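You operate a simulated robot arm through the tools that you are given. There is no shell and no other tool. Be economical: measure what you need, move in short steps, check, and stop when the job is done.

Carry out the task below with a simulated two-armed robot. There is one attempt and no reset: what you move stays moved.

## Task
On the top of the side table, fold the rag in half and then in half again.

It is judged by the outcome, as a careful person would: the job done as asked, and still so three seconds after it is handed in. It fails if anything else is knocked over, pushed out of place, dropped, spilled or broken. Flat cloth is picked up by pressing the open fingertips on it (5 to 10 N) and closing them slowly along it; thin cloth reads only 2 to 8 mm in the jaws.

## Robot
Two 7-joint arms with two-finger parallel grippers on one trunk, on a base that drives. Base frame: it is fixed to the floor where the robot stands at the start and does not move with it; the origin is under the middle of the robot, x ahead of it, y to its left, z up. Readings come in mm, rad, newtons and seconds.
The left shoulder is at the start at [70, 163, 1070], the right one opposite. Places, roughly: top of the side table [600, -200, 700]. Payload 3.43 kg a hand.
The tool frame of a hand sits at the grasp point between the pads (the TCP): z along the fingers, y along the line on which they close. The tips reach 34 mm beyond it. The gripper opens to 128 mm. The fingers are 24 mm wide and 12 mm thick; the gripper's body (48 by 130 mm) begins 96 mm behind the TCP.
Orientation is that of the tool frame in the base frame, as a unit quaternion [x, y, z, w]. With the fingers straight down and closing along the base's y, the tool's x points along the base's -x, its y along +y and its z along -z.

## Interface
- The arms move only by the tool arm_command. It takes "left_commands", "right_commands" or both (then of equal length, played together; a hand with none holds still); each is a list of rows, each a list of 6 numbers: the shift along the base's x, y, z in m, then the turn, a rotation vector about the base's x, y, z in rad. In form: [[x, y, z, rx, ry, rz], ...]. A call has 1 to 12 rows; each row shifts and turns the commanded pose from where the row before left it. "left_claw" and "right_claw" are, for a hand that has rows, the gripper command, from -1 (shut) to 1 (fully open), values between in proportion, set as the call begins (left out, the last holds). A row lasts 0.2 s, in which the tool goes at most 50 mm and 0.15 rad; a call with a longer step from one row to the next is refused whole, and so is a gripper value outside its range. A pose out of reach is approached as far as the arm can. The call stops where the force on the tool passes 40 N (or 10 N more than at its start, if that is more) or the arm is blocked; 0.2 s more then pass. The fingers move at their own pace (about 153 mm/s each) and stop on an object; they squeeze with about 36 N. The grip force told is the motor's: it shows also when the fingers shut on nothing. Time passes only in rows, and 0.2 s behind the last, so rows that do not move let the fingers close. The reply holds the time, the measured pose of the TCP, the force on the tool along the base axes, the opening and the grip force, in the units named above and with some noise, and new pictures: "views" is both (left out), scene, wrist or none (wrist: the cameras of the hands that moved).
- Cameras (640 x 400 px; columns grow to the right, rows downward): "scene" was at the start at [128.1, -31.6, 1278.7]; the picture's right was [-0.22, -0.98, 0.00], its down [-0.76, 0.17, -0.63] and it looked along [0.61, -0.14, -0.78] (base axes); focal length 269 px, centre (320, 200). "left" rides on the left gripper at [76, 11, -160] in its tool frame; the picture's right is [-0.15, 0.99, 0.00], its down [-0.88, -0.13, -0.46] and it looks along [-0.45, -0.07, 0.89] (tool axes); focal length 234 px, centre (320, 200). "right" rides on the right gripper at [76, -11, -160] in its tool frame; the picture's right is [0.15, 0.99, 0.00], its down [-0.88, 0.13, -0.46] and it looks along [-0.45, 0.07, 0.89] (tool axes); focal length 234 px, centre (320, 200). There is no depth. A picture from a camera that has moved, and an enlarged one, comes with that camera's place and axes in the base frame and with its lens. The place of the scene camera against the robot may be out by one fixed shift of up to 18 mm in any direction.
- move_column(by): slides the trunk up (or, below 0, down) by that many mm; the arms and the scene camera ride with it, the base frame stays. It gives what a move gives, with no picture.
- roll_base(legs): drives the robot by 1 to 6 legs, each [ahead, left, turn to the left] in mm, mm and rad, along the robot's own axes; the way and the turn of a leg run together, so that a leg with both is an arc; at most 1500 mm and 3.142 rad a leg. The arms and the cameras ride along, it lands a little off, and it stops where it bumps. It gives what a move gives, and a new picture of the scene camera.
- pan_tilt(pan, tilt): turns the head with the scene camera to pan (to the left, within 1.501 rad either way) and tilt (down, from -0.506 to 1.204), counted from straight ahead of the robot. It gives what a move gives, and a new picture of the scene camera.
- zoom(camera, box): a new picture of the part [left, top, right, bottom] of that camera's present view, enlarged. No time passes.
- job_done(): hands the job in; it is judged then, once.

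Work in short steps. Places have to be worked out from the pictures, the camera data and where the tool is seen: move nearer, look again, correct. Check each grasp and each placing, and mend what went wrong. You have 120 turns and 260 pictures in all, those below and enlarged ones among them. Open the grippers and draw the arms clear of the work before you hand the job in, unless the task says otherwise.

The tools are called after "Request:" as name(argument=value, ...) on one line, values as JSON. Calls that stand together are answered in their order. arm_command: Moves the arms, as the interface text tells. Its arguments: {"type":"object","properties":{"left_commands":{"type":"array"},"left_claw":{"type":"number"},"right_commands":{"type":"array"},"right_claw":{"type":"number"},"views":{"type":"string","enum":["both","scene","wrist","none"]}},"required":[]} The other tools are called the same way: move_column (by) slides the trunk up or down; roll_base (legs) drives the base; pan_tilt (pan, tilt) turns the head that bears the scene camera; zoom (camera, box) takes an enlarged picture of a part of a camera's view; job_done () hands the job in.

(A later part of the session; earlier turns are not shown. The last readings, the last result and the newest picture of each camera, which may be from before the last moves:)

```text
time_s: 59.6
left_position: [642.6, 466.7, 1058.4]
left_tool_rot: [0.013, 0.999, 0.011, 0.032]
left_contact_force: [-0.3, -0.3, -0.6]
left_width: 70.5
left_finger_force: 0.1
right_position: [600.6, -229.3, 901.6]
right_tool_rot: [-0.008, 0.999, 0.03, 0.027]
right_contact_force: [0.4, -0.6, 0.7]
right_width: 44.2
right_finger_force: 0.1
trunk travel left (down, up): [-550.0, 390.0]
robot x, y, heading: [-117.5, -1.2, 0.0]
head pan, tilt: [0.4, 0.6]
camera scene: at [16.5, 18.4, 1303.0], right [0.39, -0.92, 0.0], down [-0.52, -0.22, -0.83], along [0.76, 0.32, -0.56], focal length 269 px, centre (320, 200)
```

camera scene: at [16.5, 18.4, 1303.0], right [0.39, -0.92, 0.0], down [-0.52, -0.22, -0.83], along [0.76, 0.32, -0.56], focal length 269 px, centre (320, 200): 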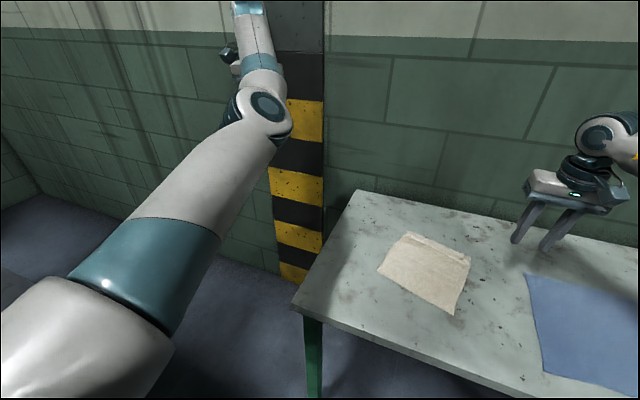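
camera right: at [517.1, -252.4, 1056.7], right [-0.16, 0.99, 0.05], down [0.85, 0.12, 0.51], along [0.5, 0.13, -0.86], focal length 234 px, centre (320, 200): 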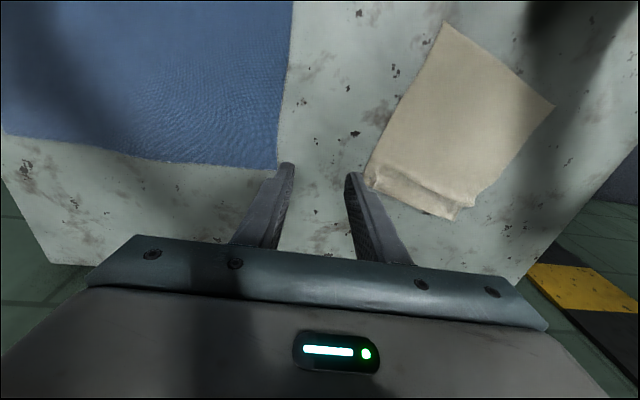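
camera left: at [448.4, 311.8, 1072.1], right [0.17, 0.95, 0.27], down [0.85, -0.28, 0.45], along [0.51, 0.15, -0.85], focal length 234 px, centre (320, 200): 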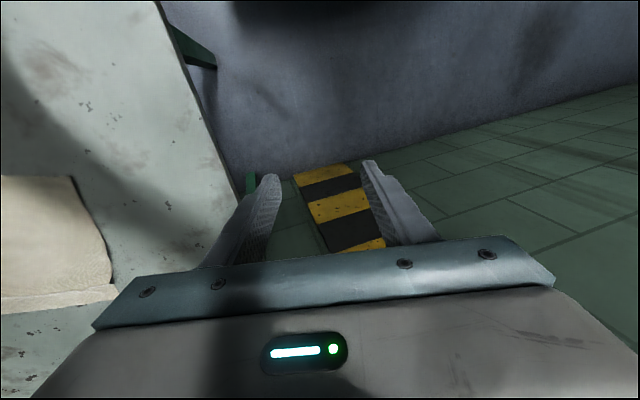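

I swing it further to straight ahead at this extension, then will retract.

Request:
arm_command(left_commands=[[0.008, -0.04, 0, 0, 0, 0], [0.008, -0.04, 0, 0, 0, 0], [0.008, -0.04, 0, 0, 0, 0], [0.008, -0.04, 0, 0, 0, 0], [0.008, -0.04, -0.01, 0, 0, 0], [0.005, -0.04, -0.01, 0, 0, 0], [0.0, -0.04, -0.01, 0, 0, 0], [0, -0.04, -0.01, 0, 0, 0]], views="scene")

```text
time_s: 61.4
left_position: [688.2, 144.0, 1018.7]
left_tool_rot: [0.012, 0.999, 0.011, 0.031]
left_contact_force: [0.2, 0.3, 0.9]
left_width: 70.5
left_finger_force: 0.1
right_position: [602.7, -229.0, 900.9]
right_tool_rot: [-0.008, 0.999, 0.029, 0.027]
right_contact_force: [0.2, 0.3, 0.7]
right_width: 45.0
right_finger_force: 0.0
trunk travel left (down, up): [-550.0, 390.0]
robot x, y, heading: [-118.4, 0.9, -0.002]
head pan, tilt: [0.4, 0.6]
camera scene: at [16.7, 17.4, 1303.0], right [0.39, -0.92, 0.0], down [-0.52, -0.22, -0.82], along [0.76, 0.32, -0.57], focal length 269 px, centre (320, 200)
```

scene: 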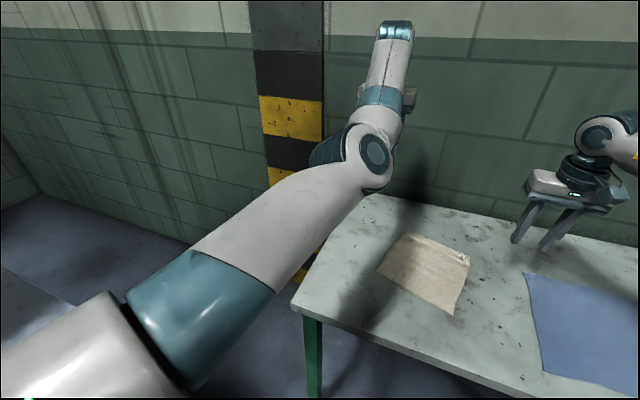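

The left arm's elbow is stuck in a low configuration, so I'll park it to the left and continue with the right arm alone.

Request:
arm_command(left_commands=[[0, 0.04, 0.01, 0, 0, 0], [0, 0.04, 0.01, 0, 0, 0], [-0.005, 0.04, 0.01, 0, 0, 0], [-0.008, 0.04, 0.01, 0, 0, 0], [-0.008, 0.04, 0, 0, 0, 0], [-0.008, 0.04, 0, 0, 0, 0], [-0.008, 0.04, 0, 0, 0, 0], [-0.008, 0.04, 0, 0, 0, 0], [-0.01, 0.04, 0, 0, 0, 0], [-0.01, 0.04, 0, 0, 0, 0], [-0.01, 0.04, 0, 0, 0, 0], [-0.01, 0.04, 0, 0, 0, 0]], right_commands=[[0, 0.01, 0.02, -0.027, -0.055, 0.105], [0.002, 0.013, 0, 0, 0, 0.105], [0.002, 0.013, 0, 0, 0, 0.105], [0.002, 0.013, 0, 0, 0, 0.105], [0.002, 0.013, 0, 0, 0, 0.105], [0.002, 0.013, 0, 0, 0, 0.105], [0.002, 0.013, 0, 0, 0, 0.105], [0.002, 0.013, 0, 0, 0, 0.105], [0.002, 0.013, 0, 0, 0, 0.105], [0.002, 0.013, 0, 0, 0, 0.105], [0.002, 0.013, 0, 0, 0, 0.105], [0.002, 0.013, 0, 0, 0, 0.105]], views="wrist")

```text
time_s: 64.0
left_position: [597.5, 621.1, 1056.4]
left_tool_rot: [0.013, 0.999, 0.009, 0.033]
left_contact_force: [-1.3, 0.1, 0.1]
left_width: 70.3
left_finger_force: 0.0
left hand out of reach, approached as far as the arm can: row 12
right_position: [613.8, -146.9, 922.4]
right_tool_rot: [-0.342, 0.938, 0.031, 0.047]
right_contact_force: [0.3, 0.3, 0.1]
right_width: 44.8
right_finger_force: 0.1
right hand out of reach, approached as far as the arm can: row 7, 8, 9, 10, 11, 12
trunk travel left (down, up): [-550.0, 390.0]
robot x, y, heading: [-118.7, -1.2, -0.003]
head pan, tilt: [0.4, 0.6]
camera right: at [551.9, -218.4, 1072.5], right [-0.75, 0.66, 0.01], down [0.56, 0.62, 0.55], along [0.36, 0.42, -0.83], focal length 234 px, centre (320, 200)
camera left: at [511.6, 631.9, 1211.3], right [0.17, 0.98, 0.03], down [0.85, -0.16, 0.51], along [0.51, -0.06, -0.86], focal length 234 px, centre (320, 200)
```

right: 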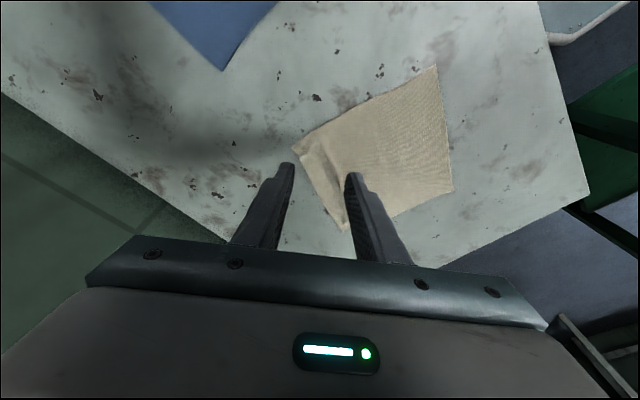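
left: 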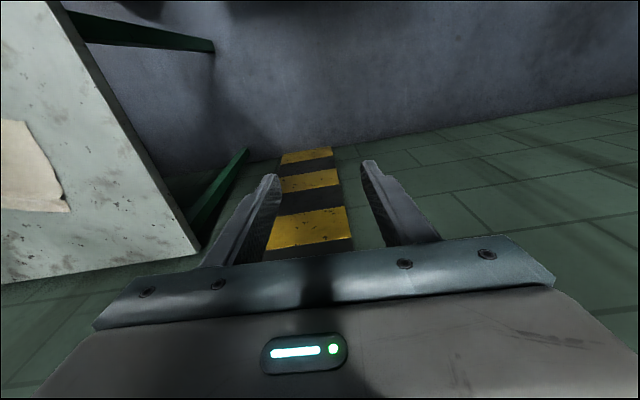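

The right wrist reached its yaw limit in that direction; the other way should have plenty of range. I rotate it back the other way, to about −105°.

Request:
arm_command(right_commands=[[0, 0, 0, 0, 0, -0.149], [0, 0, 0, 0, 0, -0.149], [0, 0, 0, 0, 0, -0.149], [0, 0, 0, 0, 0, -0.149], [0, 0, 0, 0, 0, -0.149], [0, 0, 0, 0, 0, -0.149], [0, 0, 0, 0, 0, -0.149], [0, 0, 0, 0, 0, -0.149], [0, 0, 0, 0, 0, -0.149], [0, 0, 0, 0, 0, -0.149], [0, 0, 0, 0, 0, -0.149], [0, 0, 0, 0, 0, -0.149]], views="none")

Request:
arm_command(right_commands=[[0.005, 0, -0.005, 0, 0, -0.149], [0.005, 0, -0.005, 0, 0, -0.149], [0.005, 0, -0.005, 0, 0, -0.149], [0.005, 0, -0.005, 0, 0, -0.149], [0.005, 0, -0.005, 0, 0, -0.149], [0.005, 0, -0.005, 0, 0, -0.149], [0.005, 0, -0.005, 0, 0, -0.149], [0.005, 0, -0.005, 0, 0, -0.149]], views="both")

```text
time_s: 66.6
left_position: [597.8, 619.5, 1055.9]
left_tool_rot: [0.013, 0.999, 0.01, 0.033]
left_contact_force: [0.1, -0.5, -0.1]
left_width: 70.3
left_finger_force: 0.0
right_position: [613.0, -147.4, 921.1]
right_tool_rot: [0.517, 0.854, -0.017, 0.054]
right_contact_force: [-0.6, -0.6, 0.2]
right_width: 44.8
right_finger_force: 0.0
trunk travel left (down, up): [-550.0, 390.0]
robot x, y, heading: [-120.2, -1.6, -0.008]
head pan, tilt: [0.4, 0.6]
```

```text
time_s: 68.4
left_position: [598.0, 620.3, 1055.9]
left_tool_rot: [0.013, 0.999, 0.01, 0.033]
left_contact_force: [0.1, 0.0, -0.4]
left_width: 70.5
left_finger_force: 0.0
right_position: [654.4, -147.2, 881.5]
right_tool_rot: [0.908, 0.416, -0.044, 0.035]
right_contact_force: [0.3, 0.5, -0.1]
right_width: 45.0
right_finger_force: 0.1
trunk travel left (down, up): [-550.0, 390.0]
robot x, y, heading: [-118.8, 2.4, -0.005]
head pan, tilt: [0.4, 0.6]
camera scene: at [16.7, 18.8, 1303.0], right [0.39, -0.92, 0.0], down [-0.52, -0.22, -0.82], along [0.76, 0.32, -0.57], focal length 269 px, centre (320, 200)
camera right: at [702.4, -66.9, 1032.1], right [0.85, -0.53, 0.01], down [-0.45, -0.7, 0.55], along [-0.29, -0.47, -0.83], focal length 234 px, centre (320, 200)
```

scene: 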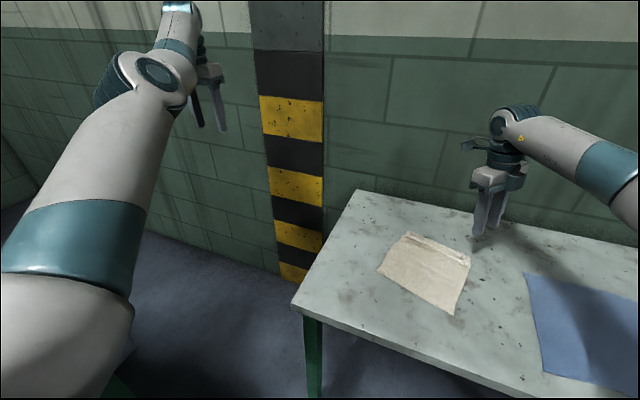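
right: 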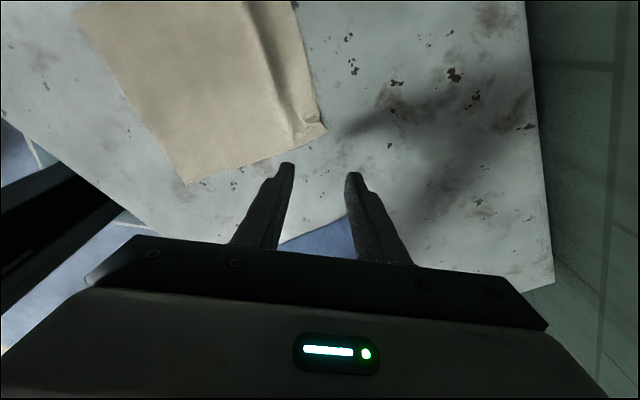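

The wrist now turns freely. I place the right hand above the middle of the far edge with the jaws straddling it (closing across the edge), and level the tool.

Request:
arm_command(right_commands=[[0.0115, 0.023, -0.0128, 0.025, -0.013, 0.114], [0.0115, 0.023, -0.0128, 0.025, -0.013, 0.114], [0.0115, 0.023, -0.0128, 0.025, -0.013, 0.114], [0.0115, 0.023, -0.0128, 0.025, -0.013, 0.114]], right_claw=-0.4, views="wrist")

```text
time_s: 69.4
left_position: [598.2, 622.3, 1054.3]
left_tool_rot: [0.013, 0.999, 0.009, 0.033]
left_contact_force: [0.8, 0.6, 0.0]
left_width: 70.2
left_finger_force: 0.1
right_position: [699.8, -53.4, 829.7]
right_tool_rot: [0.79, 0.613, 0.009, 0.01]
right_contact_force: [0.3, -0.5, -0.4]
right_width: 38.7
right_finger_force: 0.0
trunk travel left (down, up): [-550.0, 390.0]
robot x, y, heading: [-121.0, -4.2, -0.005]
head pan, tilt: [0.4, 0.6]
camera right: at [703.4, 22.8, 989.5], right [0.99, -0.1, 0.03], down [-0.11, -0.88, 0.46], along [-0.02, -0.46, -0.89], focal length 234 px, centre (320, 200)
```

right: 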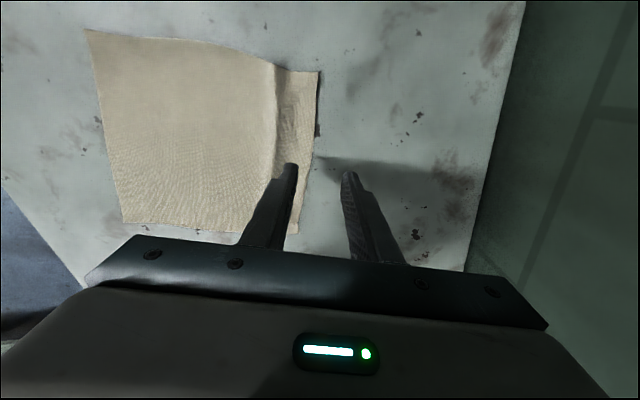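

A very clear view: the far edge runs between the jaws, centre about (686,-60). I fine-align and descend.

Request:
arm_command(right_commands=[[-0.004, -0.004, -0.015, 0, 0, -0.02], [-0.0045, -0.004, -0.015, 0, 0, -0.02], [0, 0, -0.016, 0, 0, 0]], right_claw=-0.53, views="wrist")

```text
time_s: 70.2
left_position: [598.9, 620.7, 1056.7]
left_tool_rot: [0.012, 0.999, 0.01, 0.033]
left_contact_force: [0.4, 0.0, 0.4]
left_width: 70.6
left_finger_force: 0.0
right_position: [692.2, -62.1, 783.8]
right_tool_rot: [0.803, 0.596, 0.009, 0.01]
right_contact_force: [-0.1, 0.0, 0.5]
right_width: 30.2
right_finger_force: 0.1
trunk travel left (down, up): [-550.0, 390.0]
robot x, y, heading: [-124.1, -1.9, 0.0]
head pan, tilt: [0.4, 0.6]
camera right: at [698.0, 13.5, 944.0], right [0.99, -0.15, 0.03], down [-0.14, -0.88, 0.46], along [-0.04, -0.46, -0.89], focal length 234 px, centre (320, 200)
```

right: 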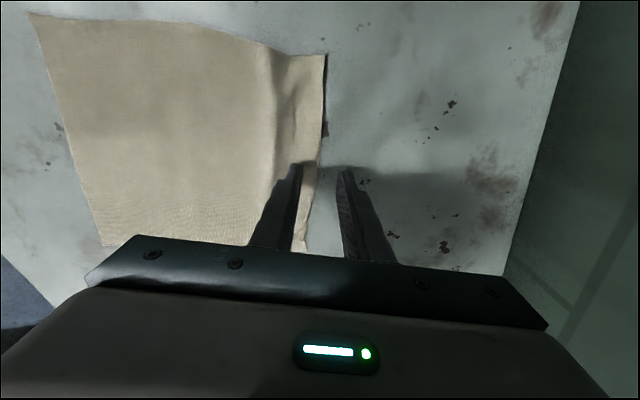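

Edge lies between the fingers. I descend to a pressing contact.

Request:
arm_command(right_commands=[[0, 0, -0.005, 0, 0, 0], [0, 0, -0.002, 0, 0, 0], [0, 0, -0.001, 0, 0, 0], [0, 0, -0.001, 0, 0, 0]], views="none")

```text
time_s: 71.2
left_position: [598.4, 620.4, 1056.4]
left_tool_rot: [0.013, 0.999, 0.009, 0.032]
left_contact_force: [-0.4, 0.6, 0.0]
left_width: 70.5
left_finger_force: 0.3
right_position: [691.2, -64.0, 776.6]
right_tool_rot: [0.803, 0.596, 0.009, 0.01]
right_contact_force: [0.2, 0.9, 0.5]
right_width: 30.2
right_finger_force: 0.0
trunk travel left (down, up): [-550.0, 390.0]
robot x, y, heading: [-120.2, -2.5, -0.003]
head pan, tilt: [0.4, 0.6]
```

Request:
arm_command(right_commands=[[0, 0, -0.001, 0, 0, 0], [0, 0, -0.001, 0, 0, 0], [0, 0, -0.001, 0, 0, 0]], views="none")

```text
time_s: 72.0
left_position: [597.2, 620.5, 1058.2]
left_tool_rot: [0.012, 0.999, 0.01, 0.032]
left_contact_force: [-0.7, -0.6, -0.3]
left_width: 70.4
left_finger_force: 0.1
right_position: [690.6, -62.9, 775.5]
right_tool_rot: [0.803, 0.596, 0.01, 0.01]
right_contact_force: [1.9, -0.4, 12.6]
right_width: 29.4
right_finger_force: 0.0
trunk travel left (down, up): [-550.0, 390.0]
robot x, y, heading: [-121.7, 0.1, -0.001]
head pan, tilt: [0.4, 0.6]
```

12.6 N; I ease slightly and close in stages, watching the edge.

Request:
arm_command(right_commands=[[0, 0, 0.0008, 0, 0, 0]], right_claw=-0.66, views="none")

Request:
arm_command(right_commands=[[0, 0, 0, 0, 0, 0]], right_claw=-0.8, views="none")

Request:
zoom(camera="right", box=[220, 100, 420, 260])

```text
time_s: 72.4
left_position: [596.9, 620.1, 1058.2]
left_tool_rot: [0.013, 0.999, 0.009, 0.033]
left_contact_force: [-1.0, 0.2, -0.3]
left_width: 70.6
left_finger_force: 0.0
right_position: [690.7, -61.7, 776.0]
right_tool_rot: [0.803, 0.596, 0.009, 0.01]
right_contact_force: [-2.9, 0.5, 12.5]
right_width: 22.7
right_finger_force: 0.8
trunk travel left (down, up): [-550.0, 390.0]
robot x, y, heading: [-114.8, -1.0, -0.002]
head pan, tilt: [0.4, 0.6]
```

```text
time_s: 72.8
left_position: [595.5, 620.3, 1057.5]
left_tool_rot: [0.013, 0.999, 0.01, 0.033]
left_contact_force: [-0.6, 0.3, -0.4]
left_width: 70.7
left_finger_force: 0.0
right_position: [690.6, -63.1, 776.4]
right_tool_rot: [0.803, 0.596, 0.01, 0.011]
right_contact_force: [-1.0, 0.9, 12.2]
right_width: 13.7
right_finger_force: 1.1
trunk travel left (down, up): [-550.0, 390.0]
robot x, y, heading: [-119.7, 1.4, -0.002]
head pan, tilt: [0.4, 0.6]
```

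```text
2.50 times, centred on (320, 180) of right
camera zoom: at [696.7, 13.6, 935.0], right [0.99, -0.15, 0.03], down [-0.14, -0.88, 0.46], along [-0.04, -0.46, -0.89], focal length 585 px, centre (320, 250)
```

zoom: 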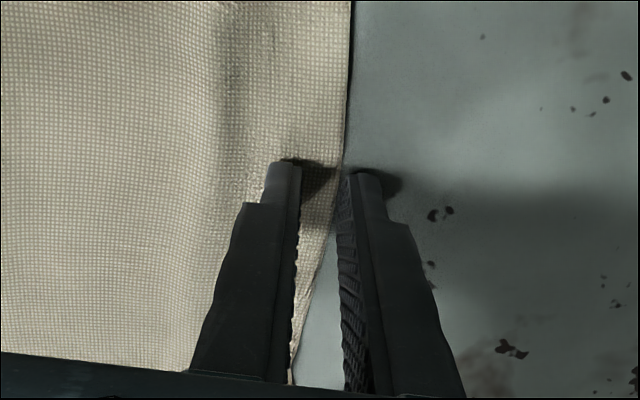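

The edge is meeting the outer finger with a ~12 mm strip between. I keep closing.

Request:
arm_command(right_commands=[[0, 0, 0, 0, 0, 0]], right_claw=-0.88, views="none")

Request:
arm_command(right_commands=[[0, 0, 0, 0, 0, 0]], right_claw=-0.94, views="none")

Request:
arm_command(right_commands=[[0, 0, 0, 0, 0, 0], [0, 0, 0, 0, 0, 0]], right_claw=-1, views="none")

Request:
zoom(camera="right", box=[220, 100, 420, 260])

```text
time_s: 73.2
left_position: [596.5, 619.3, 1058.3]
left_tool_rot: [0.012, 0.999, 0.01, 0.032]
left_contact_force: [0.3, -0.4, -0.8]
left_width: 70.4
left_finger_force: 0.1
right_position: [690.0, -62.9, 776.3]
right_tool_rot: [0.802, 0.597, 0.01, 0.011]
right_contact_force: [2.2, 0.2, 12.1]
right_width: 6.5
right_finger_force: 0.1
trunk travel left (down, up): [-550.0, 390.0]
robot x, y, heading: [-117.2, -2.5, -0.003]
head pan, tilt: [0.4, 0.6]
```

```text
time_s: 73.6
left_position: [597.1, 620.9, 1057.9]
left_tool_rot: [0.014, 0.999, 0.011, 0.033]
left_contact_force: [-0.4, -0.2, 0.1]
left_width: 70.5
left_finger_force: 0.2
right_position: [690.4, -63.0, 775.4]
right_tool_rot: [0.803, 0.596, 0.009, 0.01]
right_contact_force: [1.4, 0.5, 12.2]
right_width: 2.0
right_finger_force: 0.1
trunk travel left (down, up): [-550.0, 390.0]
robot x, y, heading: [-122.0, 0.2, -0.007]
head pan, tilt: [0.4, 0.6]
```

```text
time_s: 74.2
left_position: [595.8, 619.7, 1058.0]
left_tool_rot: [0.012, 0.999, 0.01, 0.033]
left_contact_force: [-0.9, 0.1, 0.2]
left_width: 70.3
left_finger_force: 0.0
right_position: [691.0, -62.3, 774.8]
right_tool_rot: [0.803, 0.596, 0.01, 0.011]
right_contact_force: [0.0, -0.3, 12.6]
right_width: 0.0
right_finger_force: 32.7
trunk travel left (down, up): [-550.0, 390.0]
robot x, y, heading: [-122.1, -1.1, -0.009]
head pan, tilt: [0.4, 0.6]
```

```text
2.50 times, centred on (320, 180) of right
camera zoom: at [696.8, 13.3, 934.8], right [0.99, -0.15, 0.03], down [-0.14, -0.88, 0.46], along [-0.04, -0.46, -0.89], focal length 585 px, centre (320, 250)
```

zoom: 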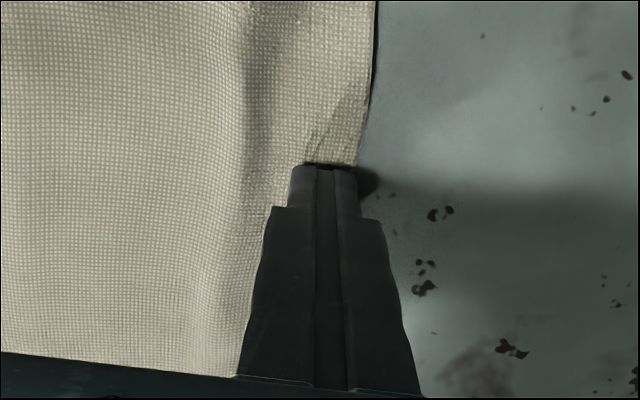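

The edge slipped beneath the outer finger. I'll return to the pinch along the edge that worked, but release while the sheet is still held taut and leaning outward. I lift and turn the wrist so the jaws close along the edge.

Request:
arm_command(right_commands=[[0, 0, 0.02, 0, 0, 0], [0, 0, 0.03, 0, 0, 0.145], [0, 0, 0.01, 0, 0, 0.145], [0, 0, 0, 0, 0, 0.145], [0, 0, 0, 0, 0, 0.145], [0, 0, 0, 0, 0, 0.145], [0, 0, 0, 0, 0, 0.145], [0, 0, 0, 0, 0, 0.145], [0, 0, 0, 0, 0, 0.145], [0, 0, 0, 0, 0, 0.145], [0, 0, 0, 0, 0, 0.145], [0, 0, 0, 0.01, -0.02, 0.11]], right_claw=-0.6, views="wrist")

```text
time_s: 76.8
left_position: [599.5, 620.3, 1056.2]
left_tool_rot: [0.014, 0.999, 0.01, 0.033]
left_contact_force: [0.1, 0.1, -1.3]
left_width: 70.4
left_finger_force: 0.0
right_position: [689.8, -63.1, 833.0]
right_tool_rot: [0.15, 0.988, 0.021, 0.009]
right_contact_force: [-0.2, -0.4, -0.7]
right_width: 25.6
right_finger_force: 0.0
trunk travel left (down, up): [-550.0, 390.0]
robot x, y, heading: [-121.0, 0.7, -0.009]
head pan, tilt: [0.4, 0.6]
camera right: at [611.0, -58.1, 991.9], right [0.15, 0.99, 0.04], down [0.87, -0.15, 0.47], along [0.47, -0.04, -0.88], focal length 234 px, centre (320, 200)
```

right: 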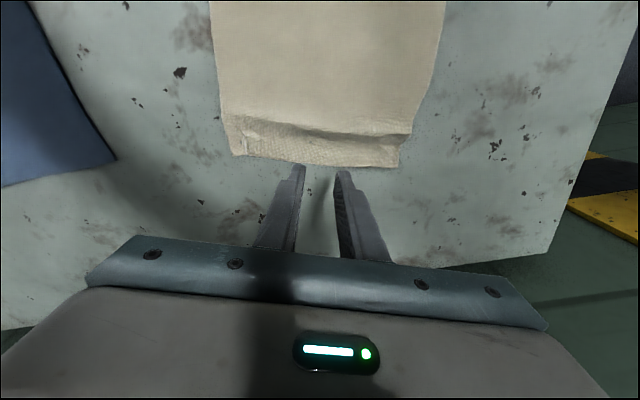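

The far edge is centred below the jaws at about (699,-63). I descend with ~14 mm overlap.

Request:
arm_command(right_commands=[[0.003, 0, -0.02, 0, 0, 0], [0.003, 0, -0.02, 0, 0, 0], [0, 0, -0.013, 0, 0, 0], [0, 0, -0.002, 0, 0, 0], [0, 0, -0.001, 0, 0, 0]], views="wrist")

```text
time_s: 78.0
left_position: [597.9, 620.1, 1056.1]
left_tool_rot: [0.013, 0.999, 0.01, 0.033]
left_contact_force: [0.1, -0.5, -0.1]
left_width: 70.5
left_finger_force: 0.1
right_position: [696.0, -63.0, 776.9]
right_tool_rot: [0.151, 0.988, 0.02, 0.009]
right_contact_force: [-0.4, 0.6, -0.4]
right_width: 25.7
right_finger_force: 0.0
trunk travel left (down, up): [-550.0, 390.0]
robot x, y, heading: [-119.9, -1.4, 0.001]
head pan, tilt: [0.4, 0.6]
camera right: at [617.1, -57.2, 935.2], right [0.16, 0.99, 0.04], down [0.87, -0.16, 0.47], along [0.47, -0.04, -0.88], focal length 234 px, centre (320, 200)
```

right: 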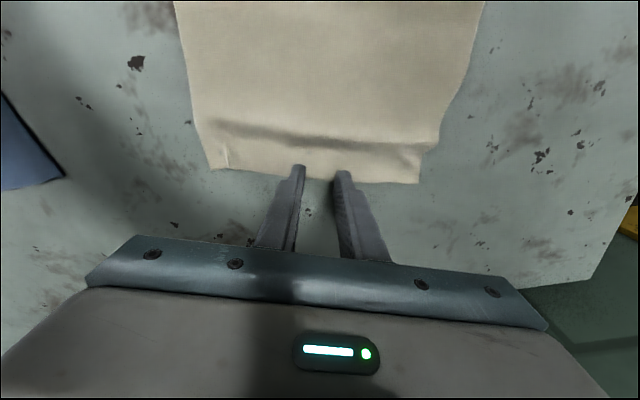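

Overlap looks right. I press to contact and close in stages.

Request:
arm_command(right_commands=[[-0.002, 0, -0.001, 0, 0, 0], [0, 0, -0.001, 0, 0, 0], [0, 0, -0.001, 0, 0, 0]], views="none")

```text
time_s: 78.8
left_position: [596.8, 621.0, 1056.6]
left_tool_rot: [0.014, 0.999, 0.01, 0.032]
left_contact_force: [0.1, 0.0, 1.0]
left_width: 70.3
left_finger_force: 0.1
right_position: [694.9, -62.6, 776.6]
right_tool_rot: [0.151, 0.988, 0.021, 0.01]
right_contact_force: [1.0, -0.4, 7.0]
right_width: 25.5
right_finger_force: 0.0
trunk travel left (down, up): [-550.0, 390.0]
robot x, y, heading: [-117.4, -1.4, -0.004]
head pan, tilt: [0.4, 0.6]
```

Request:
arm_command(right_commands=[[0, 0, -0.0003, 0, 0, 0]], right_claw=-0.72, views="none")

Request:
arm_command(right_commands=[[0, 0, 0, 0, 0, 0]], right_claw=-0.84, views="none")

Request:
arm_command(right_commands=[[0, 0, 0, 0, 0, 0]], right_claw=-0.93, views="none")

Request:
arm_command(right_commands=[[0, 0, 0, 0, 0, 0], [0, 0, 0, 0, 0, 0]], right_claw=-1, views="wrist")

```text
time_s: 79.2
left_position: [598.0, 620.1, 1058.8]
left_tool_rot: [0.014, 0.999, 0.01, 0.033]
left_contact_force: [0.6, 0.0, 0.2]
left_width: 70.3
left_finger_force: 0.1
right_position: [693.8, -63.6, 775.8]
right_tool_rot: [0.151, 0.988, 0.021, 0.01]
right_contact_force: [1.2, -0.8, 8.7]
right_width: 18.0
right_finger_force: 0.3
trunk travel left (down, up): [-550.0, 390.0]
robot x, y, heading: [-117.6, 2.3, -0.005]
head pan, tilt: [0.4, 0.6]
```

```text
time_s: 79.6
left_position: [597.1, 620.1, 1057.8]
left_tool_rot: [0.013, 0.999, 0.01, 0.033]
left_contact_force: [0.7, 0.2, 0.2]
left_width: 70.4
left_finger_force: 0.1
right_position: [695.2, -61.7, 775.1]
right_tool_rot: [0.152, 0.988, 0.02, 0.01]
right_contact_force: [1.5, 0.6, 10.3]
right_width: 9.2
right_finger_force: 0.1
trunk travel left (down, up): [-550.0, 390.0]
robot x, y, heading: [-122.9, -1.1, -0.006]
head pan, tilt: [0.4, 0.6]
```

```text
time_s: 80.0
left_position: [595.6, 619.9, 1057.1]
left_tool_rot: [0.013, 0.999, 0.01, 0.033]
left_contact_force: [-0.4, -0.1, -0.2]
left_width: 70.5
left_finger_force: 0.1
right_position: [692.2, -63.6, 775.9]
right_tool_rot: [0.152, 0.988, 0.021, 0.009]
right_contact_force: [-1.1, -1.1, 10.1]
right_width: 5.1
right_finger_force: 0.8
trunk travel left (down, up): [-550.0, 390.0]
robot x, y, heading: [-121.2, 0.8, 0.0]
head pan, tilt: [0.4, 0.6]
```

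```text
time_s: 80.6
left_position: [597.5, 620.2, 1057.9]
left_tool_rot: [0.013, 0.999, 0.01, 0.033]
left_contact_force: [0.2, 0.1, -0.2]
left_width: 70.7
left_finger_force: 0.0
right_position: [694.1, -62.2, 776.1]
right_tool_rot: [0.151, 0.988, 0.021, 0.009]
right_contact_force: [-0.3, -1.8, 9.4]
right_width: 0.0
right_finger_force: 32.6
trunk travel left (down, up): [-550.0, 390.0]
robot x, y, heading: [-119.9, -0.1, -0.005]
head pan, tilt: [0.4, 0.6]
camera right: at [613.9, -57.5, 933.6], right [0.16, 0.99, 0.04], down [0.87, -0.16, 0.47], along [0.47, -0.04, -0.88], focal length 234 px, centre (320, 200)
```

right: 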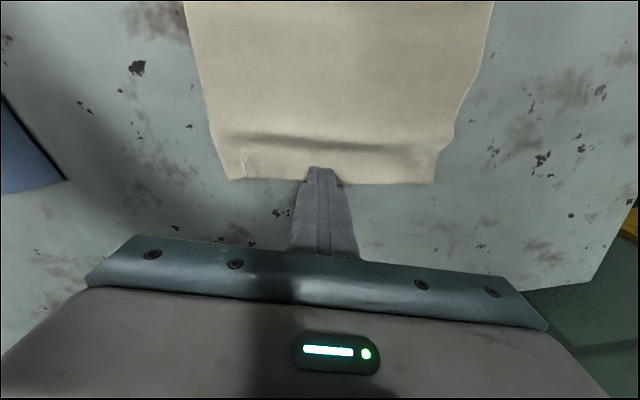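

The pinch slipped: the tool was tilted ~0.04 rad so one finger pressed less. I lift, level the tool, reopen, and retry slightly further in.

Request:
arm_command(right_commands=[[0, 0, 0.008, 0, 0, 0], [-0.003, 0.001, 0.0, -0.039, 0.024, 0], [0, 0, 0, 0, 0, 0], [0, 0, -0.005, 0, 0, 0], [0, 0, -0.002, 0, 0, 0]], right_claw=-0.62, views="none")

Request:
arm_command(right_commands=[[0, 0, -0.001, 0, 0, 0], [0, 0, -0.0005, 0, 0, 0]], views="none")

```text
time_s: 81.8
left_position: [597.9, 620.0, 1057.5]
left_tool_rot: [0.014, 0.999, 0.011, 0.032]
left_contact_force: [0.0, -0.1, 0.6]
left_width: 70.3
left_finger_force: 0.1
right_position: [691.7, -61.6, 776.4]
right_tool_rot: [0.152, 0.988, -0.002, 0.0]
right_contact_force: [0.4, 0.1, 1.4]
right_width: 24.4
right_finger_force: 0.1
trunk travel left (down, up): [-550.0, 390.0]
robot x, y, heading: [-116.5, -1.5, -0.007]
head pan, tilt: [0.4, 0.6]
```

```text
time_s: 82.4
left_position: [596.3, 620.2, 1057.7]
left_tool_rot: [0.012, 0.999, 0.01, 0.033]
left_contact_force: [-0.3, 0.6, -0.1]
left_width: 70.3
left_finger_force: 0.0
right_position: [692.9, -61.8, 775.1]
right_tool_rot: [0.151, 0.989, 0.0, 0.001]
right_contact_force: [-0.5, 0.1, 7.4]
right_width: 24.1
right_finger_force: 0.1
trunk travel left (down, up): [-550.0, 390.0]
robot x, y, heading: [-118.5, 0.4, -0.003]
head pan, tilt: [0.4, 0.6]
```

Level now, 7.4 N. Close in stages again.

Request:
arm_command(right_commands=[[0, 0, -0.0003, 0, 0, 0]], right_claw=-0.73, views="none")

Request:
arm_command(right_commands=[[0, 0, 0, 0, 0, 0]], right_claw=-0.84, views="none")

Request:
arm_command(right_commands=[[0, 0, 0, 0, 0, 0]], right_claw=-0.92, views="none")

Request:
arm_command(right_commands=[[0, 0, 0, 0, 0, 0], [0, 0, 0, 0, 0, 0]], right_claw=-1, views="none")

```text
time_s: 82.8
left_position: [597.8, 620.9, 1057.8]
left_tool_rot: [0.013, 0.999, 0.01, 0.032]
left_contact_force: [-0.2, 0.3, 0.3]
left_width: 70.3
left_finger_force: 0.1
right_position: [691.9, -62.2, 775.8]
right_tool_rot: [0.151, 0.989, 0.0, 0.001]
right_contact_force: [0.3, -0.1, 10.3]
right_width: 16.5
right_finger_force: 0.1
trunk travel left (down, up): [-550.0, 390.0]
robot x, y, heading: [-119.2, -0.1, -0.004]
head pan, tilt: [0.4, 0.6]
```

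```text
time_s: 83.2
left_position: [596.5, 620.1, 1056.8]
left_tool_rot: [0.013, 0.999, 0.01, 0.033]
left_contact_force: [-0.1, 0.6, 0.0]
left_width: 70.5
left_finger_force: 0.1
right_position: [690.8, -61.3, 774.9]
right_tool_rot: [0.151, 0.989, 0.0, 0.001]
right_contact_force: [1.0, 1.1, 10.9]
right_width: 9.1
right_finger_force: 0.1
trunk travel left (down, up): [-550.0, 390.0]
robot x, y, heading: [-123.4, -0.9, 0.0]
head pan, tilt: [0.4, 0.6]
```

```text
time_s: 83.6
left_position: [597.6, 621.2, 1058.3]
left_tool_rot: [0.014, 0.999, 0.01, 0.034]
left_contact_force: [-0.3, 0.7, -0.6]
left_width: 70.2
left_finger_force: 0.0
right_position: [691.3, -61.5, 775.7]
right_tool_rot: [0.152, 0.988, 0.0, 0.0]
right_contact_force: [1.2, 0.2, 12.9]
right_width: 4.3
right_finger_force: 0.2
trunk travel left (down, up): [-550.0, 390.0]
robot x, y, heading: [-119.1, -4.4, -0.002]
head pan, tilt: [0.4, 0.6]
```

```text
time_s: 84.2
left_position: [596.8, 621.1, 1058.4]
left_tool_rot: [0.013, 0.999, 0.01, 0.033]
left_contact_force: [0.7, -1.0, -0.3]
left_width: 70.5
left_finger_force: 0.1
right_position: [691.6, -62.5, 774.5]
right_tool_rot: [0.151, 0.988, 0.0, 0.0]
right_contact_force: [1.5, 0.9, 12.6]
right_width: 1.8
right_finger_force: 35.8
trunk travel left (down, up): [-550.0, 390.0]
robot x, y, heading: [-118.2, 1.7, 0.0]
head pan, tilt: [0.4, 0.6]
```

Gripped (1.8 mm). I carry the edge up and over in a taut arc, tilting progressively.

Request:
arm_command(right_commands=[[-0.0097, 0.0023, 0.023, -0.0153, -0.065, 0], [-0.0097, 0.0023, 0.023, -0.0153, -0.065, 0], [-0.0097, 0.0023, 0.023, -0.0153, -0.065, 0], [-0.0241, 0.0057, 0.0063, -0.0229, -0.0973, 0], [-0.0241, 0.0057, 0.0063, -0.0229, -0.0973, 0], [-0.0241, 0.0057, 0.0063, -0.0229, -0.0973, 0]])

```text
time_s: 85.6
left_position: [597.7, 620.0, 1056.9]
left_tool_rot: [0.013, 0.999, 0.01, 0.032]
left_contact_force: [0.1, -1.5, 0.3]
left_width: 70.5
left_finger_force: 0.0
right_position: [590.5, -37.8, 861.8]
right_tool_rot: [0.147, 0.957, -0.02, 0.247]
right_contact_force: [0.5, -0.3, 1.1]
right_width: 1.8
right_finger_force: 35.7
trunk travel left (down, up): [-550.0, 390.0]
robot x, y, heading: [-118.4, 2.1, -0.006]
head pan, tilt: [0.4, 0.6]
camera scene: at [15.7, 18.6, 1303.1], right [0.39, -0.92, 0.0], down [-0.52, -0.22, -0.83], along [0.76, 0.32, -0.56], focal length 269 px, centre (320, 200)
camera right: at [448.6, -11.1, 965.1], right [0.17, 0.99, -0.04], down [0.56, -0.06, 0.83], along [0.81, -0.16, -0.56], focal length 234 px, centre (320, 200)
```

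scene: 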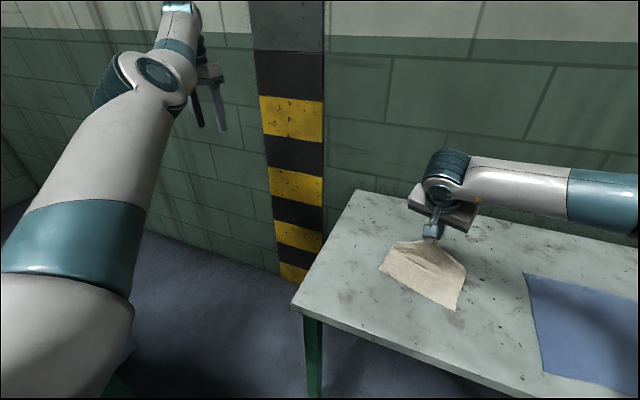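
right: 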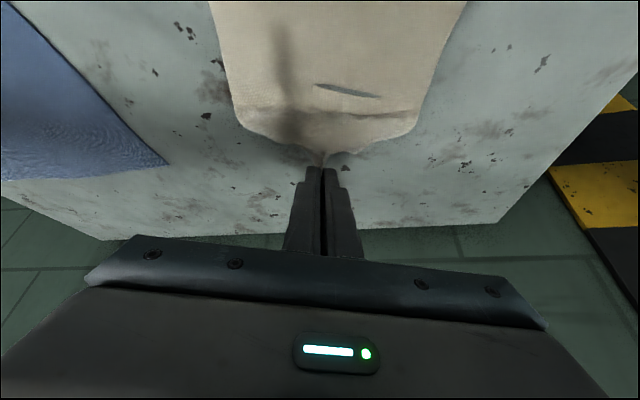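

The sheet lifts from the centre with both corners following. Continuing the arc.

Request:
arm_command(right_commands=[[-0.0204, 0.0048, -0.006, -0.0229, -0.0973, 0], [-0.0204, 0.0048, -0.006, -0.0229, -0.0973, 0], [-0.0204, 0.0048, -0.006, -0.0229, -0.0973, 0], [-0.0126, 0.003, -0.009, -0.0153, -0.065, 0], [-0.0126, 0.003, -0.01, -0.0153, -0.065, 0]])

```text
time_s: 86.8
left_position: [599.3, 621.3, 1055.8]
left_tool_rot: [0.012, 0.999, 0.011, 0.032]
left_contact_force: [0.6, 0.4, 0.9]
left_width: 70.4
left_finger_force: 0.0
right_position: [503.7, -16.0, 824.9]
right_tool_rot: [0.135, 0.882, -0.036, 0.449]
right_contact_force: [0.2, -0.6, -0.4]
right_width: 2.0
right_finger_force: 36.0
trunk travel left (down, up): [-550.0, 390.0]
robot x, y, heading: [-117.3, 2.2, -0.007]
head pan, tilt: [0.4, 0.6]
camera scene: at [16.4, 19.1, 1303.0], right [0.39, -0.92, 0.0], down [-0.52, -0.22, -0.82], along [0.76, 0.32, -0.57], focal length 269 px, centre (320, 200)
camera right: at [333.1, 17.1, 858.7], right [0.19, 0.98, -0.06], down [0.17, 0.03, 0.98], along [0.97, -0.19, -0.16], focal length 234 px, centre (320, 200)
```

scene: 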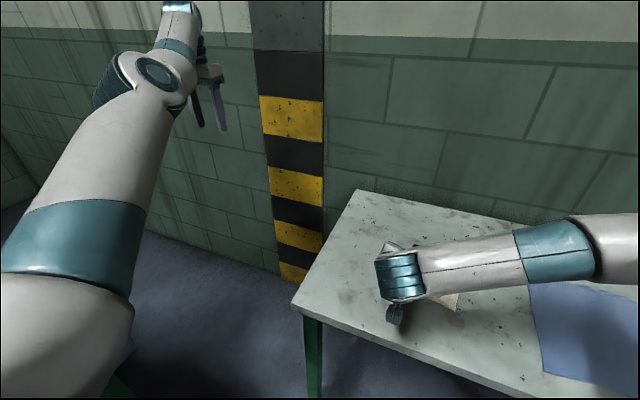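
right: 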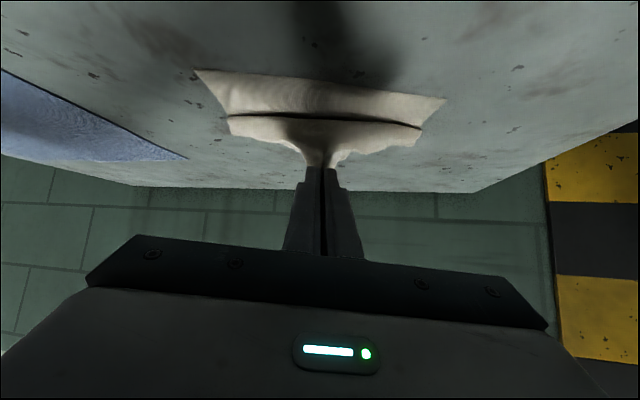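

The hinge line of the sheet is ahead of the jaws, so the flap still leans back. I move the jaws further toward the robot past the hinge before lowering, so it leans outward.

Request:
arm_command(right_commands=[[-0.0122, 0.0029, 0.002, 0, 0, 0], [-0.0122, 0.0029, -0.002, 0, 0, 0], [-0.0122, 0.0029, -0.008, 0, 0, 0], [-0.006, 0.0014, -0.01, 0, 0, 0]], views="wrist")

Request:
zoom(camera="right", box=[180, 50, 460, 210])

```text
time_s: 87.8
left_position: [597.7, 621.0, 1055.9]
left_tool_rot: [0.013, 0.999, 0.009, 0.032]
left_contact_force: [-0.1, 0.3, 0.8]
left_width: 70.4
left_finger_force: 0.2
right_position: [461.0, -8.0, 806.2]
right_tool_rot: [0.134, 0.883, -0.036, 0.449]
right_contact_force: [-0.1, 0.4, -0.4]
right_width: 1.7
right_finger_force: 36.0
trunk travel left (down, up): [-550.0, 390.0]
robot x, y, heading: [-116.8, -2.3, -0.002]
head pan, tilt: [0.4, 0.6]
camera right: at [290.8, 26.9, 839.9], right [0.19, 0.98, -0.06], down [0.17, 0.03, 0.98], along [0.97, -0.19, -0.17], focal length 234 px, centre (320, 200)
```

right: 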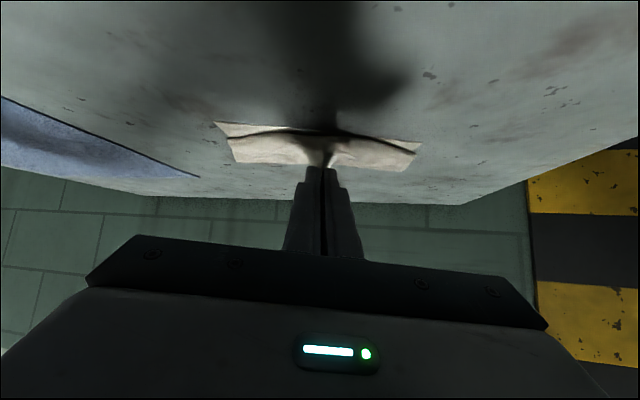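

```text
2.29 times, centred on (320, 130) of right
camera zoom: at [290.8, 26.9, 839.9], right [0.19, 0.98, -0.06], down [0.17, 0.03, 0.98], along [0.97, -0.19, -0.17], focal length 535 px, centre (320, 360)
```

zoom: 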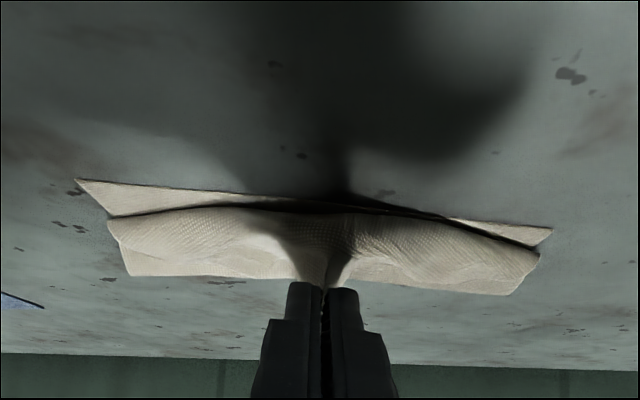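

Bottom layer hasn't moved and the sheet is nearly taut. I lower to ~24 mm height, easing 8 mm back so the crease sits at the half line, then open.

Request:
arm_command(right_commands=[[0.003, -0.0007, -0.01, 0, 0, 0], [0.004, -0.001, -0.01, 0, 0, 0]], views="none")

Request:
zoom(camera="right", box=[180, 50, 460, 210])

```text
time_s: 88.4
left_position: [597.7, 620.2, 1057.3]
left_tool_rot: [0.014, 0.999, 0.011, 0.032]
left_contact_force: [1.0, -0.1, 0.2]
left_width: 70.2
left_finger_force: 0.0
right_position: [468.6, -9.0, 787.2]
right_tool_rot: [0.136, 0.883, -0.036, 0.449]
right_contact_force: [0.2, -0.9, 0.3]
right_width: 1.6
right_finger_force: 36.0
trunk travel left (down, up): [-550.0, 390.0]
robot x, y, heading: [-120.2, -1.7, -0.002]
head pan, tilt: [0.4, 0.6]
```

```text
2.29 times, centred on (320, 130) of right
camera zoom: at [298.3, 24.8, 820.2], right [0.19, 0.98, -0.06], down [0.17, 0.03, 0.98], along [0.97, -0.19, -0.16], focal length 535 px, centre (320, 360)
```

zoom: 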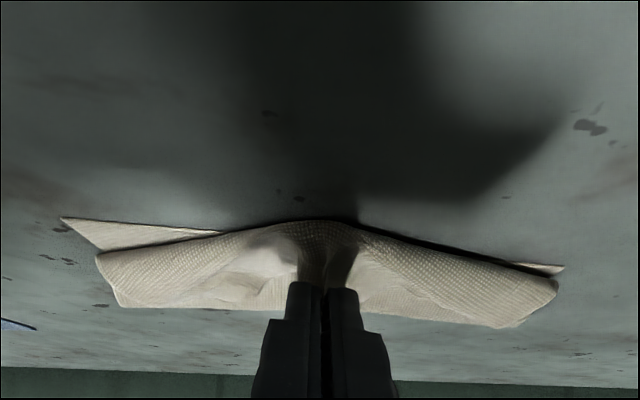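

The pinch orientation keeps forcing a nose in front of the jaws. A pinch with the jaws closing across the edge (both fingertips on the cloth) lets the sheet leave along the fingers, which avoids this. I carry the edge back out flat to regrip.

Request:
arm_command(right_commands=[[0.018, -0.0042, 0.019, 0.0229, 0.0973, 0], [0.018, -0.0042, 0.019, 0.0229, 0.0973, 0], [0.0204, -0.0048, 0.0098, 0.0143, 0.0608, 0], [0.0204, -0.0048, 0.0098, 0.0143, 0.0608, 0], [0.0204, -0.0048, 0.0098, 0.0143, 0.0608, 0], [0.0204, -0.0048, 0.0098, 0.0143, 0.0608, 0], [0.024, -0.0056, -0.0063, 0.0229, 0.0973, 0], [0.024, -0.0056, -0.0063, 0.0229, 0.0973, 0], [0.024, -0.0056, -0.0063, 0.0229, 0.0973, 0], [0.0097, -0.0023, -0.0217, 0.0153, 0.065, 0], [0.0097, -0.0023, -0.0217, 0.0153, 0.065, 0], [0.0097, -0.0023, -0.0217, 0.0153, 0.065, 0]], views="wrist")

```text
time_s: 91.0
left_position: [598.0, 622.9, 1055.2]
left_tool_rot: [0.013, 0.999, 0.009, 0.032]
left_contact_force: [-0.1, 0.2, -0.3]
left_width: 70.4
left_finger_force: 0.0
right_position: [686.9, -59.1, 778.2]
right_tool_rot: [0.149, 0.989, 0.0, -0.009]
right_contact_force: [0.1, 0.7, 0.3]
right_width: 1.8
right_finger_force: 36.1
trunk travel left (down, up): [-550.0, 390.0]
robot x, y, heading: [-117.7, 0.9, -0.005]
head pan, tilt: [0.4, 0.6]
camera right: at [614.3, -48.3, 939.4], right [0.15, 0.99, 0.0], down [0.89, -0.14, 0.44], along [0.43, -0.07, -0.9], focal length 234 px, centre (320, 200)
```

right: 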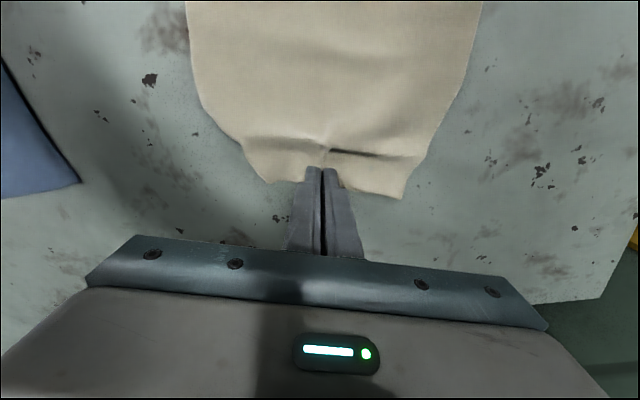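

Laid flat again. I open, lift, and turn the wrist so the jaws close across the edge.

Request:
arm_command(right_commands=[[0, 0, 0, 0, 0, 0], [0, 0, 0.01, 0, 0, 0], [0, 0, 0.03, 0, 0, -0.14], [0, 0, 0.02, 0, 0, -0.149], [0, 0, 0, 0, 0.01, -0.149], [0, 0, 0, 0, 0, -0.149], [0, 0, 0, 0, 0, -0.149], [0, 0, 0, 0, 0, -0.149], [0, 0, 0, 0, 0, -0.149], [0, 0, 0, 0, 0, -0.149], [0, 0, 0, 0, 0, -0.149], [0, 0, 0, 0, 0, -0.149]], right_claw=-0.4, views="wrist")

```text
time_s: 93.6
left_position: [598.8, 620.1, 1057.4]
left_tool_rot: [0.013, 0.999, 0.01, 0.033]
left_contact_force: [0.3, 0.0, -0.6]
left_width: 70.3
left_finger_force: 0.0
right_position: [687.2, -60.9, 839.4]
right_tool_rot: [0.779, 0.627, 0.006, -0.01]
right_contact_force: [-0.1, 0.1, -0.6]
right_width: 38.5
right_finger_force: 0.0
trunk travel left (down, up): [-550.0, 390.0]
robot x, y, heading: [-116.9, -0.4, 0.0]
head pan, tilt: [0.4, 0.6]
camera right: at [692.9, 11.9, 1001.4], right [1.0, -0.07, -0.01], down [-0.06, -0.9, 0.43], along [-0.03, -0.43, -0.9], focal length 234 px, centre (320, 200)
```

right: 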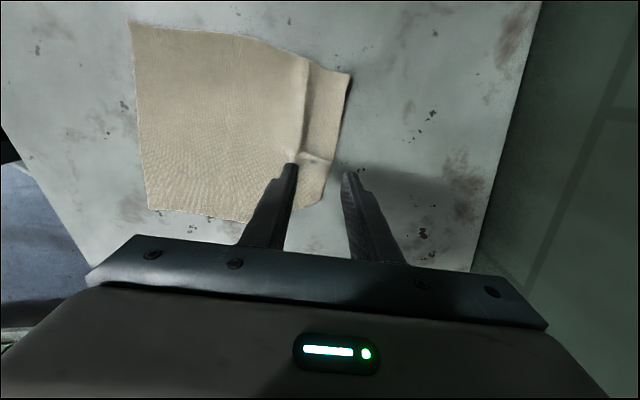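

The view shows the far edge centre near (699,-65) with a raised crease 28 mm inside it. I straddle that crease with both fingertips on the cloth and descend.

Request:
arm_command(right_commands=[[-0.0035, 0.0006, -0.018, -0.012, -0.001, -0.018], [-0.0035, 0.0006, -0.018, -0.011, -0.002, -0.019], [-0.0035, 0.0006, -0.018, 0, 0, 0], [0, 0, -0.004, 0, 0, 0]], right_claw=-0.66, views="wrist")

Request:
zoom(camera="right", box=[220, 60, 420, 220])

```text
time_s: 94.6
left_position: [598.0, 620.5, 1057.1]
left_tool_rot: [0.013, 0.999, 0.01, 0.032]
left_contact_force: [-0.2, -0.7, 0.5]
left_width: 70.4
left_finger_force: 0.1
right_position: [677.4, -57.9, 782.6]
right_tool_rot: [0.79, 0.613, 0.001, 0.0]
right_contact_force: [0.2, -0.9, -0.2]
right_width: 21.7
right_finger_force: 0.1
trunk travel left (down, up): [-550.0, 390.0]
robot x, y, heading: [-118.2, -5.1, -0.003]
head pan, tilt: [0.4, 0.6]
camera right: at [684.4, 17.3, 941.3], right [0.99, -0.1, 0.0], down [-0.09, -0.89, 0.45], along [-0.05, -0.45, -0.89], focal length 234 px, centre (320, 200)
```

right: 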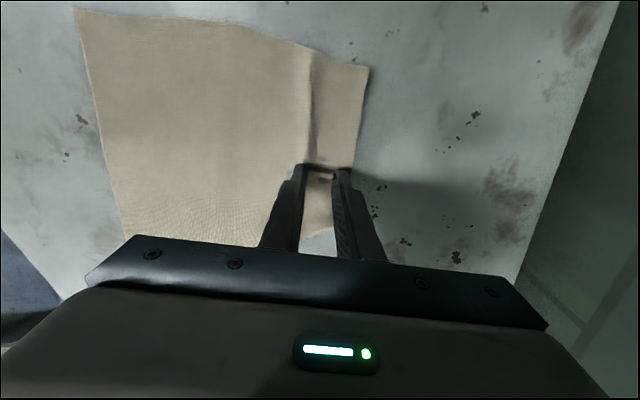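

```text
2.50 times, centred on (320, 140) of right
camera zoom: at [684.4, 17.3, 941.3], right [0.99, -0.1, 0.0], down [-0.09, -0.89, 0.45], along [-0.05, -0.45, -0.89], focal length 585 px, centre (320, 350)
```

zoom: 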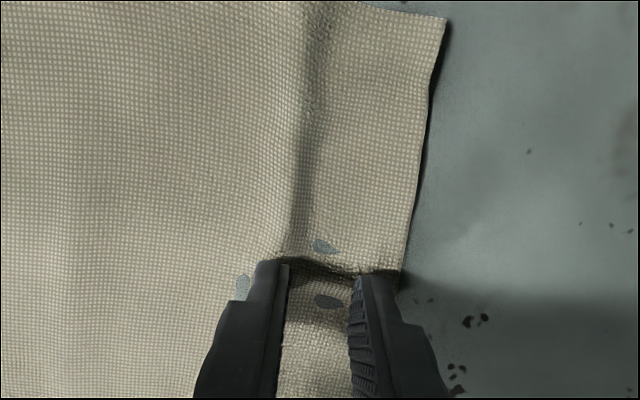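

Placement is right: outer finger about 10 mm from the edge. I press and close in stages.

Request:
arm_command(right_commands=[[0, 0, -0.004, 0, 0, 0], [0, 0, -0.002, 0, 0, 0], [0, 0, -0.001, 0, 0, 0], [0, 0, -0.001, 0, 0, 0]], views="none")

Request:
arm_command(right_commands=[[0, 0, -0.001, 0, 0, 0]], right_claw=-0.72, views="none")

```text
time_s: 95.6
left_position: [596.2, 620.5, 1057.4]
left_tool_rot: [0.012, 0.999, 0.01, 0.032]
left_contact_force: [-0.3, -0.2, 0.3]
left_width: 70.2
left_finger_force: 0.0
right_position: [676.4, -59.0, 775.4]
right_tool_rot: [0.79, 0.613, 0.001, 0.0]
right_contact_force: [0.2, 0.4, 6.8]
right_width: 21.5
right_finger_force: 0.0
trunk travel left (down, up): [-550.0, 390.0]
robot x, y, heading: [-121.0, -3.0, -0.002]
head pan, tilt: [0.4, 0.6]
```

```text
time_s: 96.0
left_position: [596.3, 620.2, 1058.4]
left_tool_rot: [0.013, 0.999, 0.01, 0.033]
left_contact_force: [0.5, -0.5, 2.0]
left_width: 70.6
left_finger_force: 0.1
right_position: [676.2, -58.1, 775.3]
right_tool_rot: [0.79, 0.613, 0.001, 0.0]
right_contact_force: [0.3, -0.1, 13.4]
right_width: 17.4
right_finger_force: 0.0
trunk travel left (down, up): [-550.0, 390.0]
robot x, y, heading: [-123.2, -3.6, -0.004]
head pan, tilt: [0.4, 0.6]
```

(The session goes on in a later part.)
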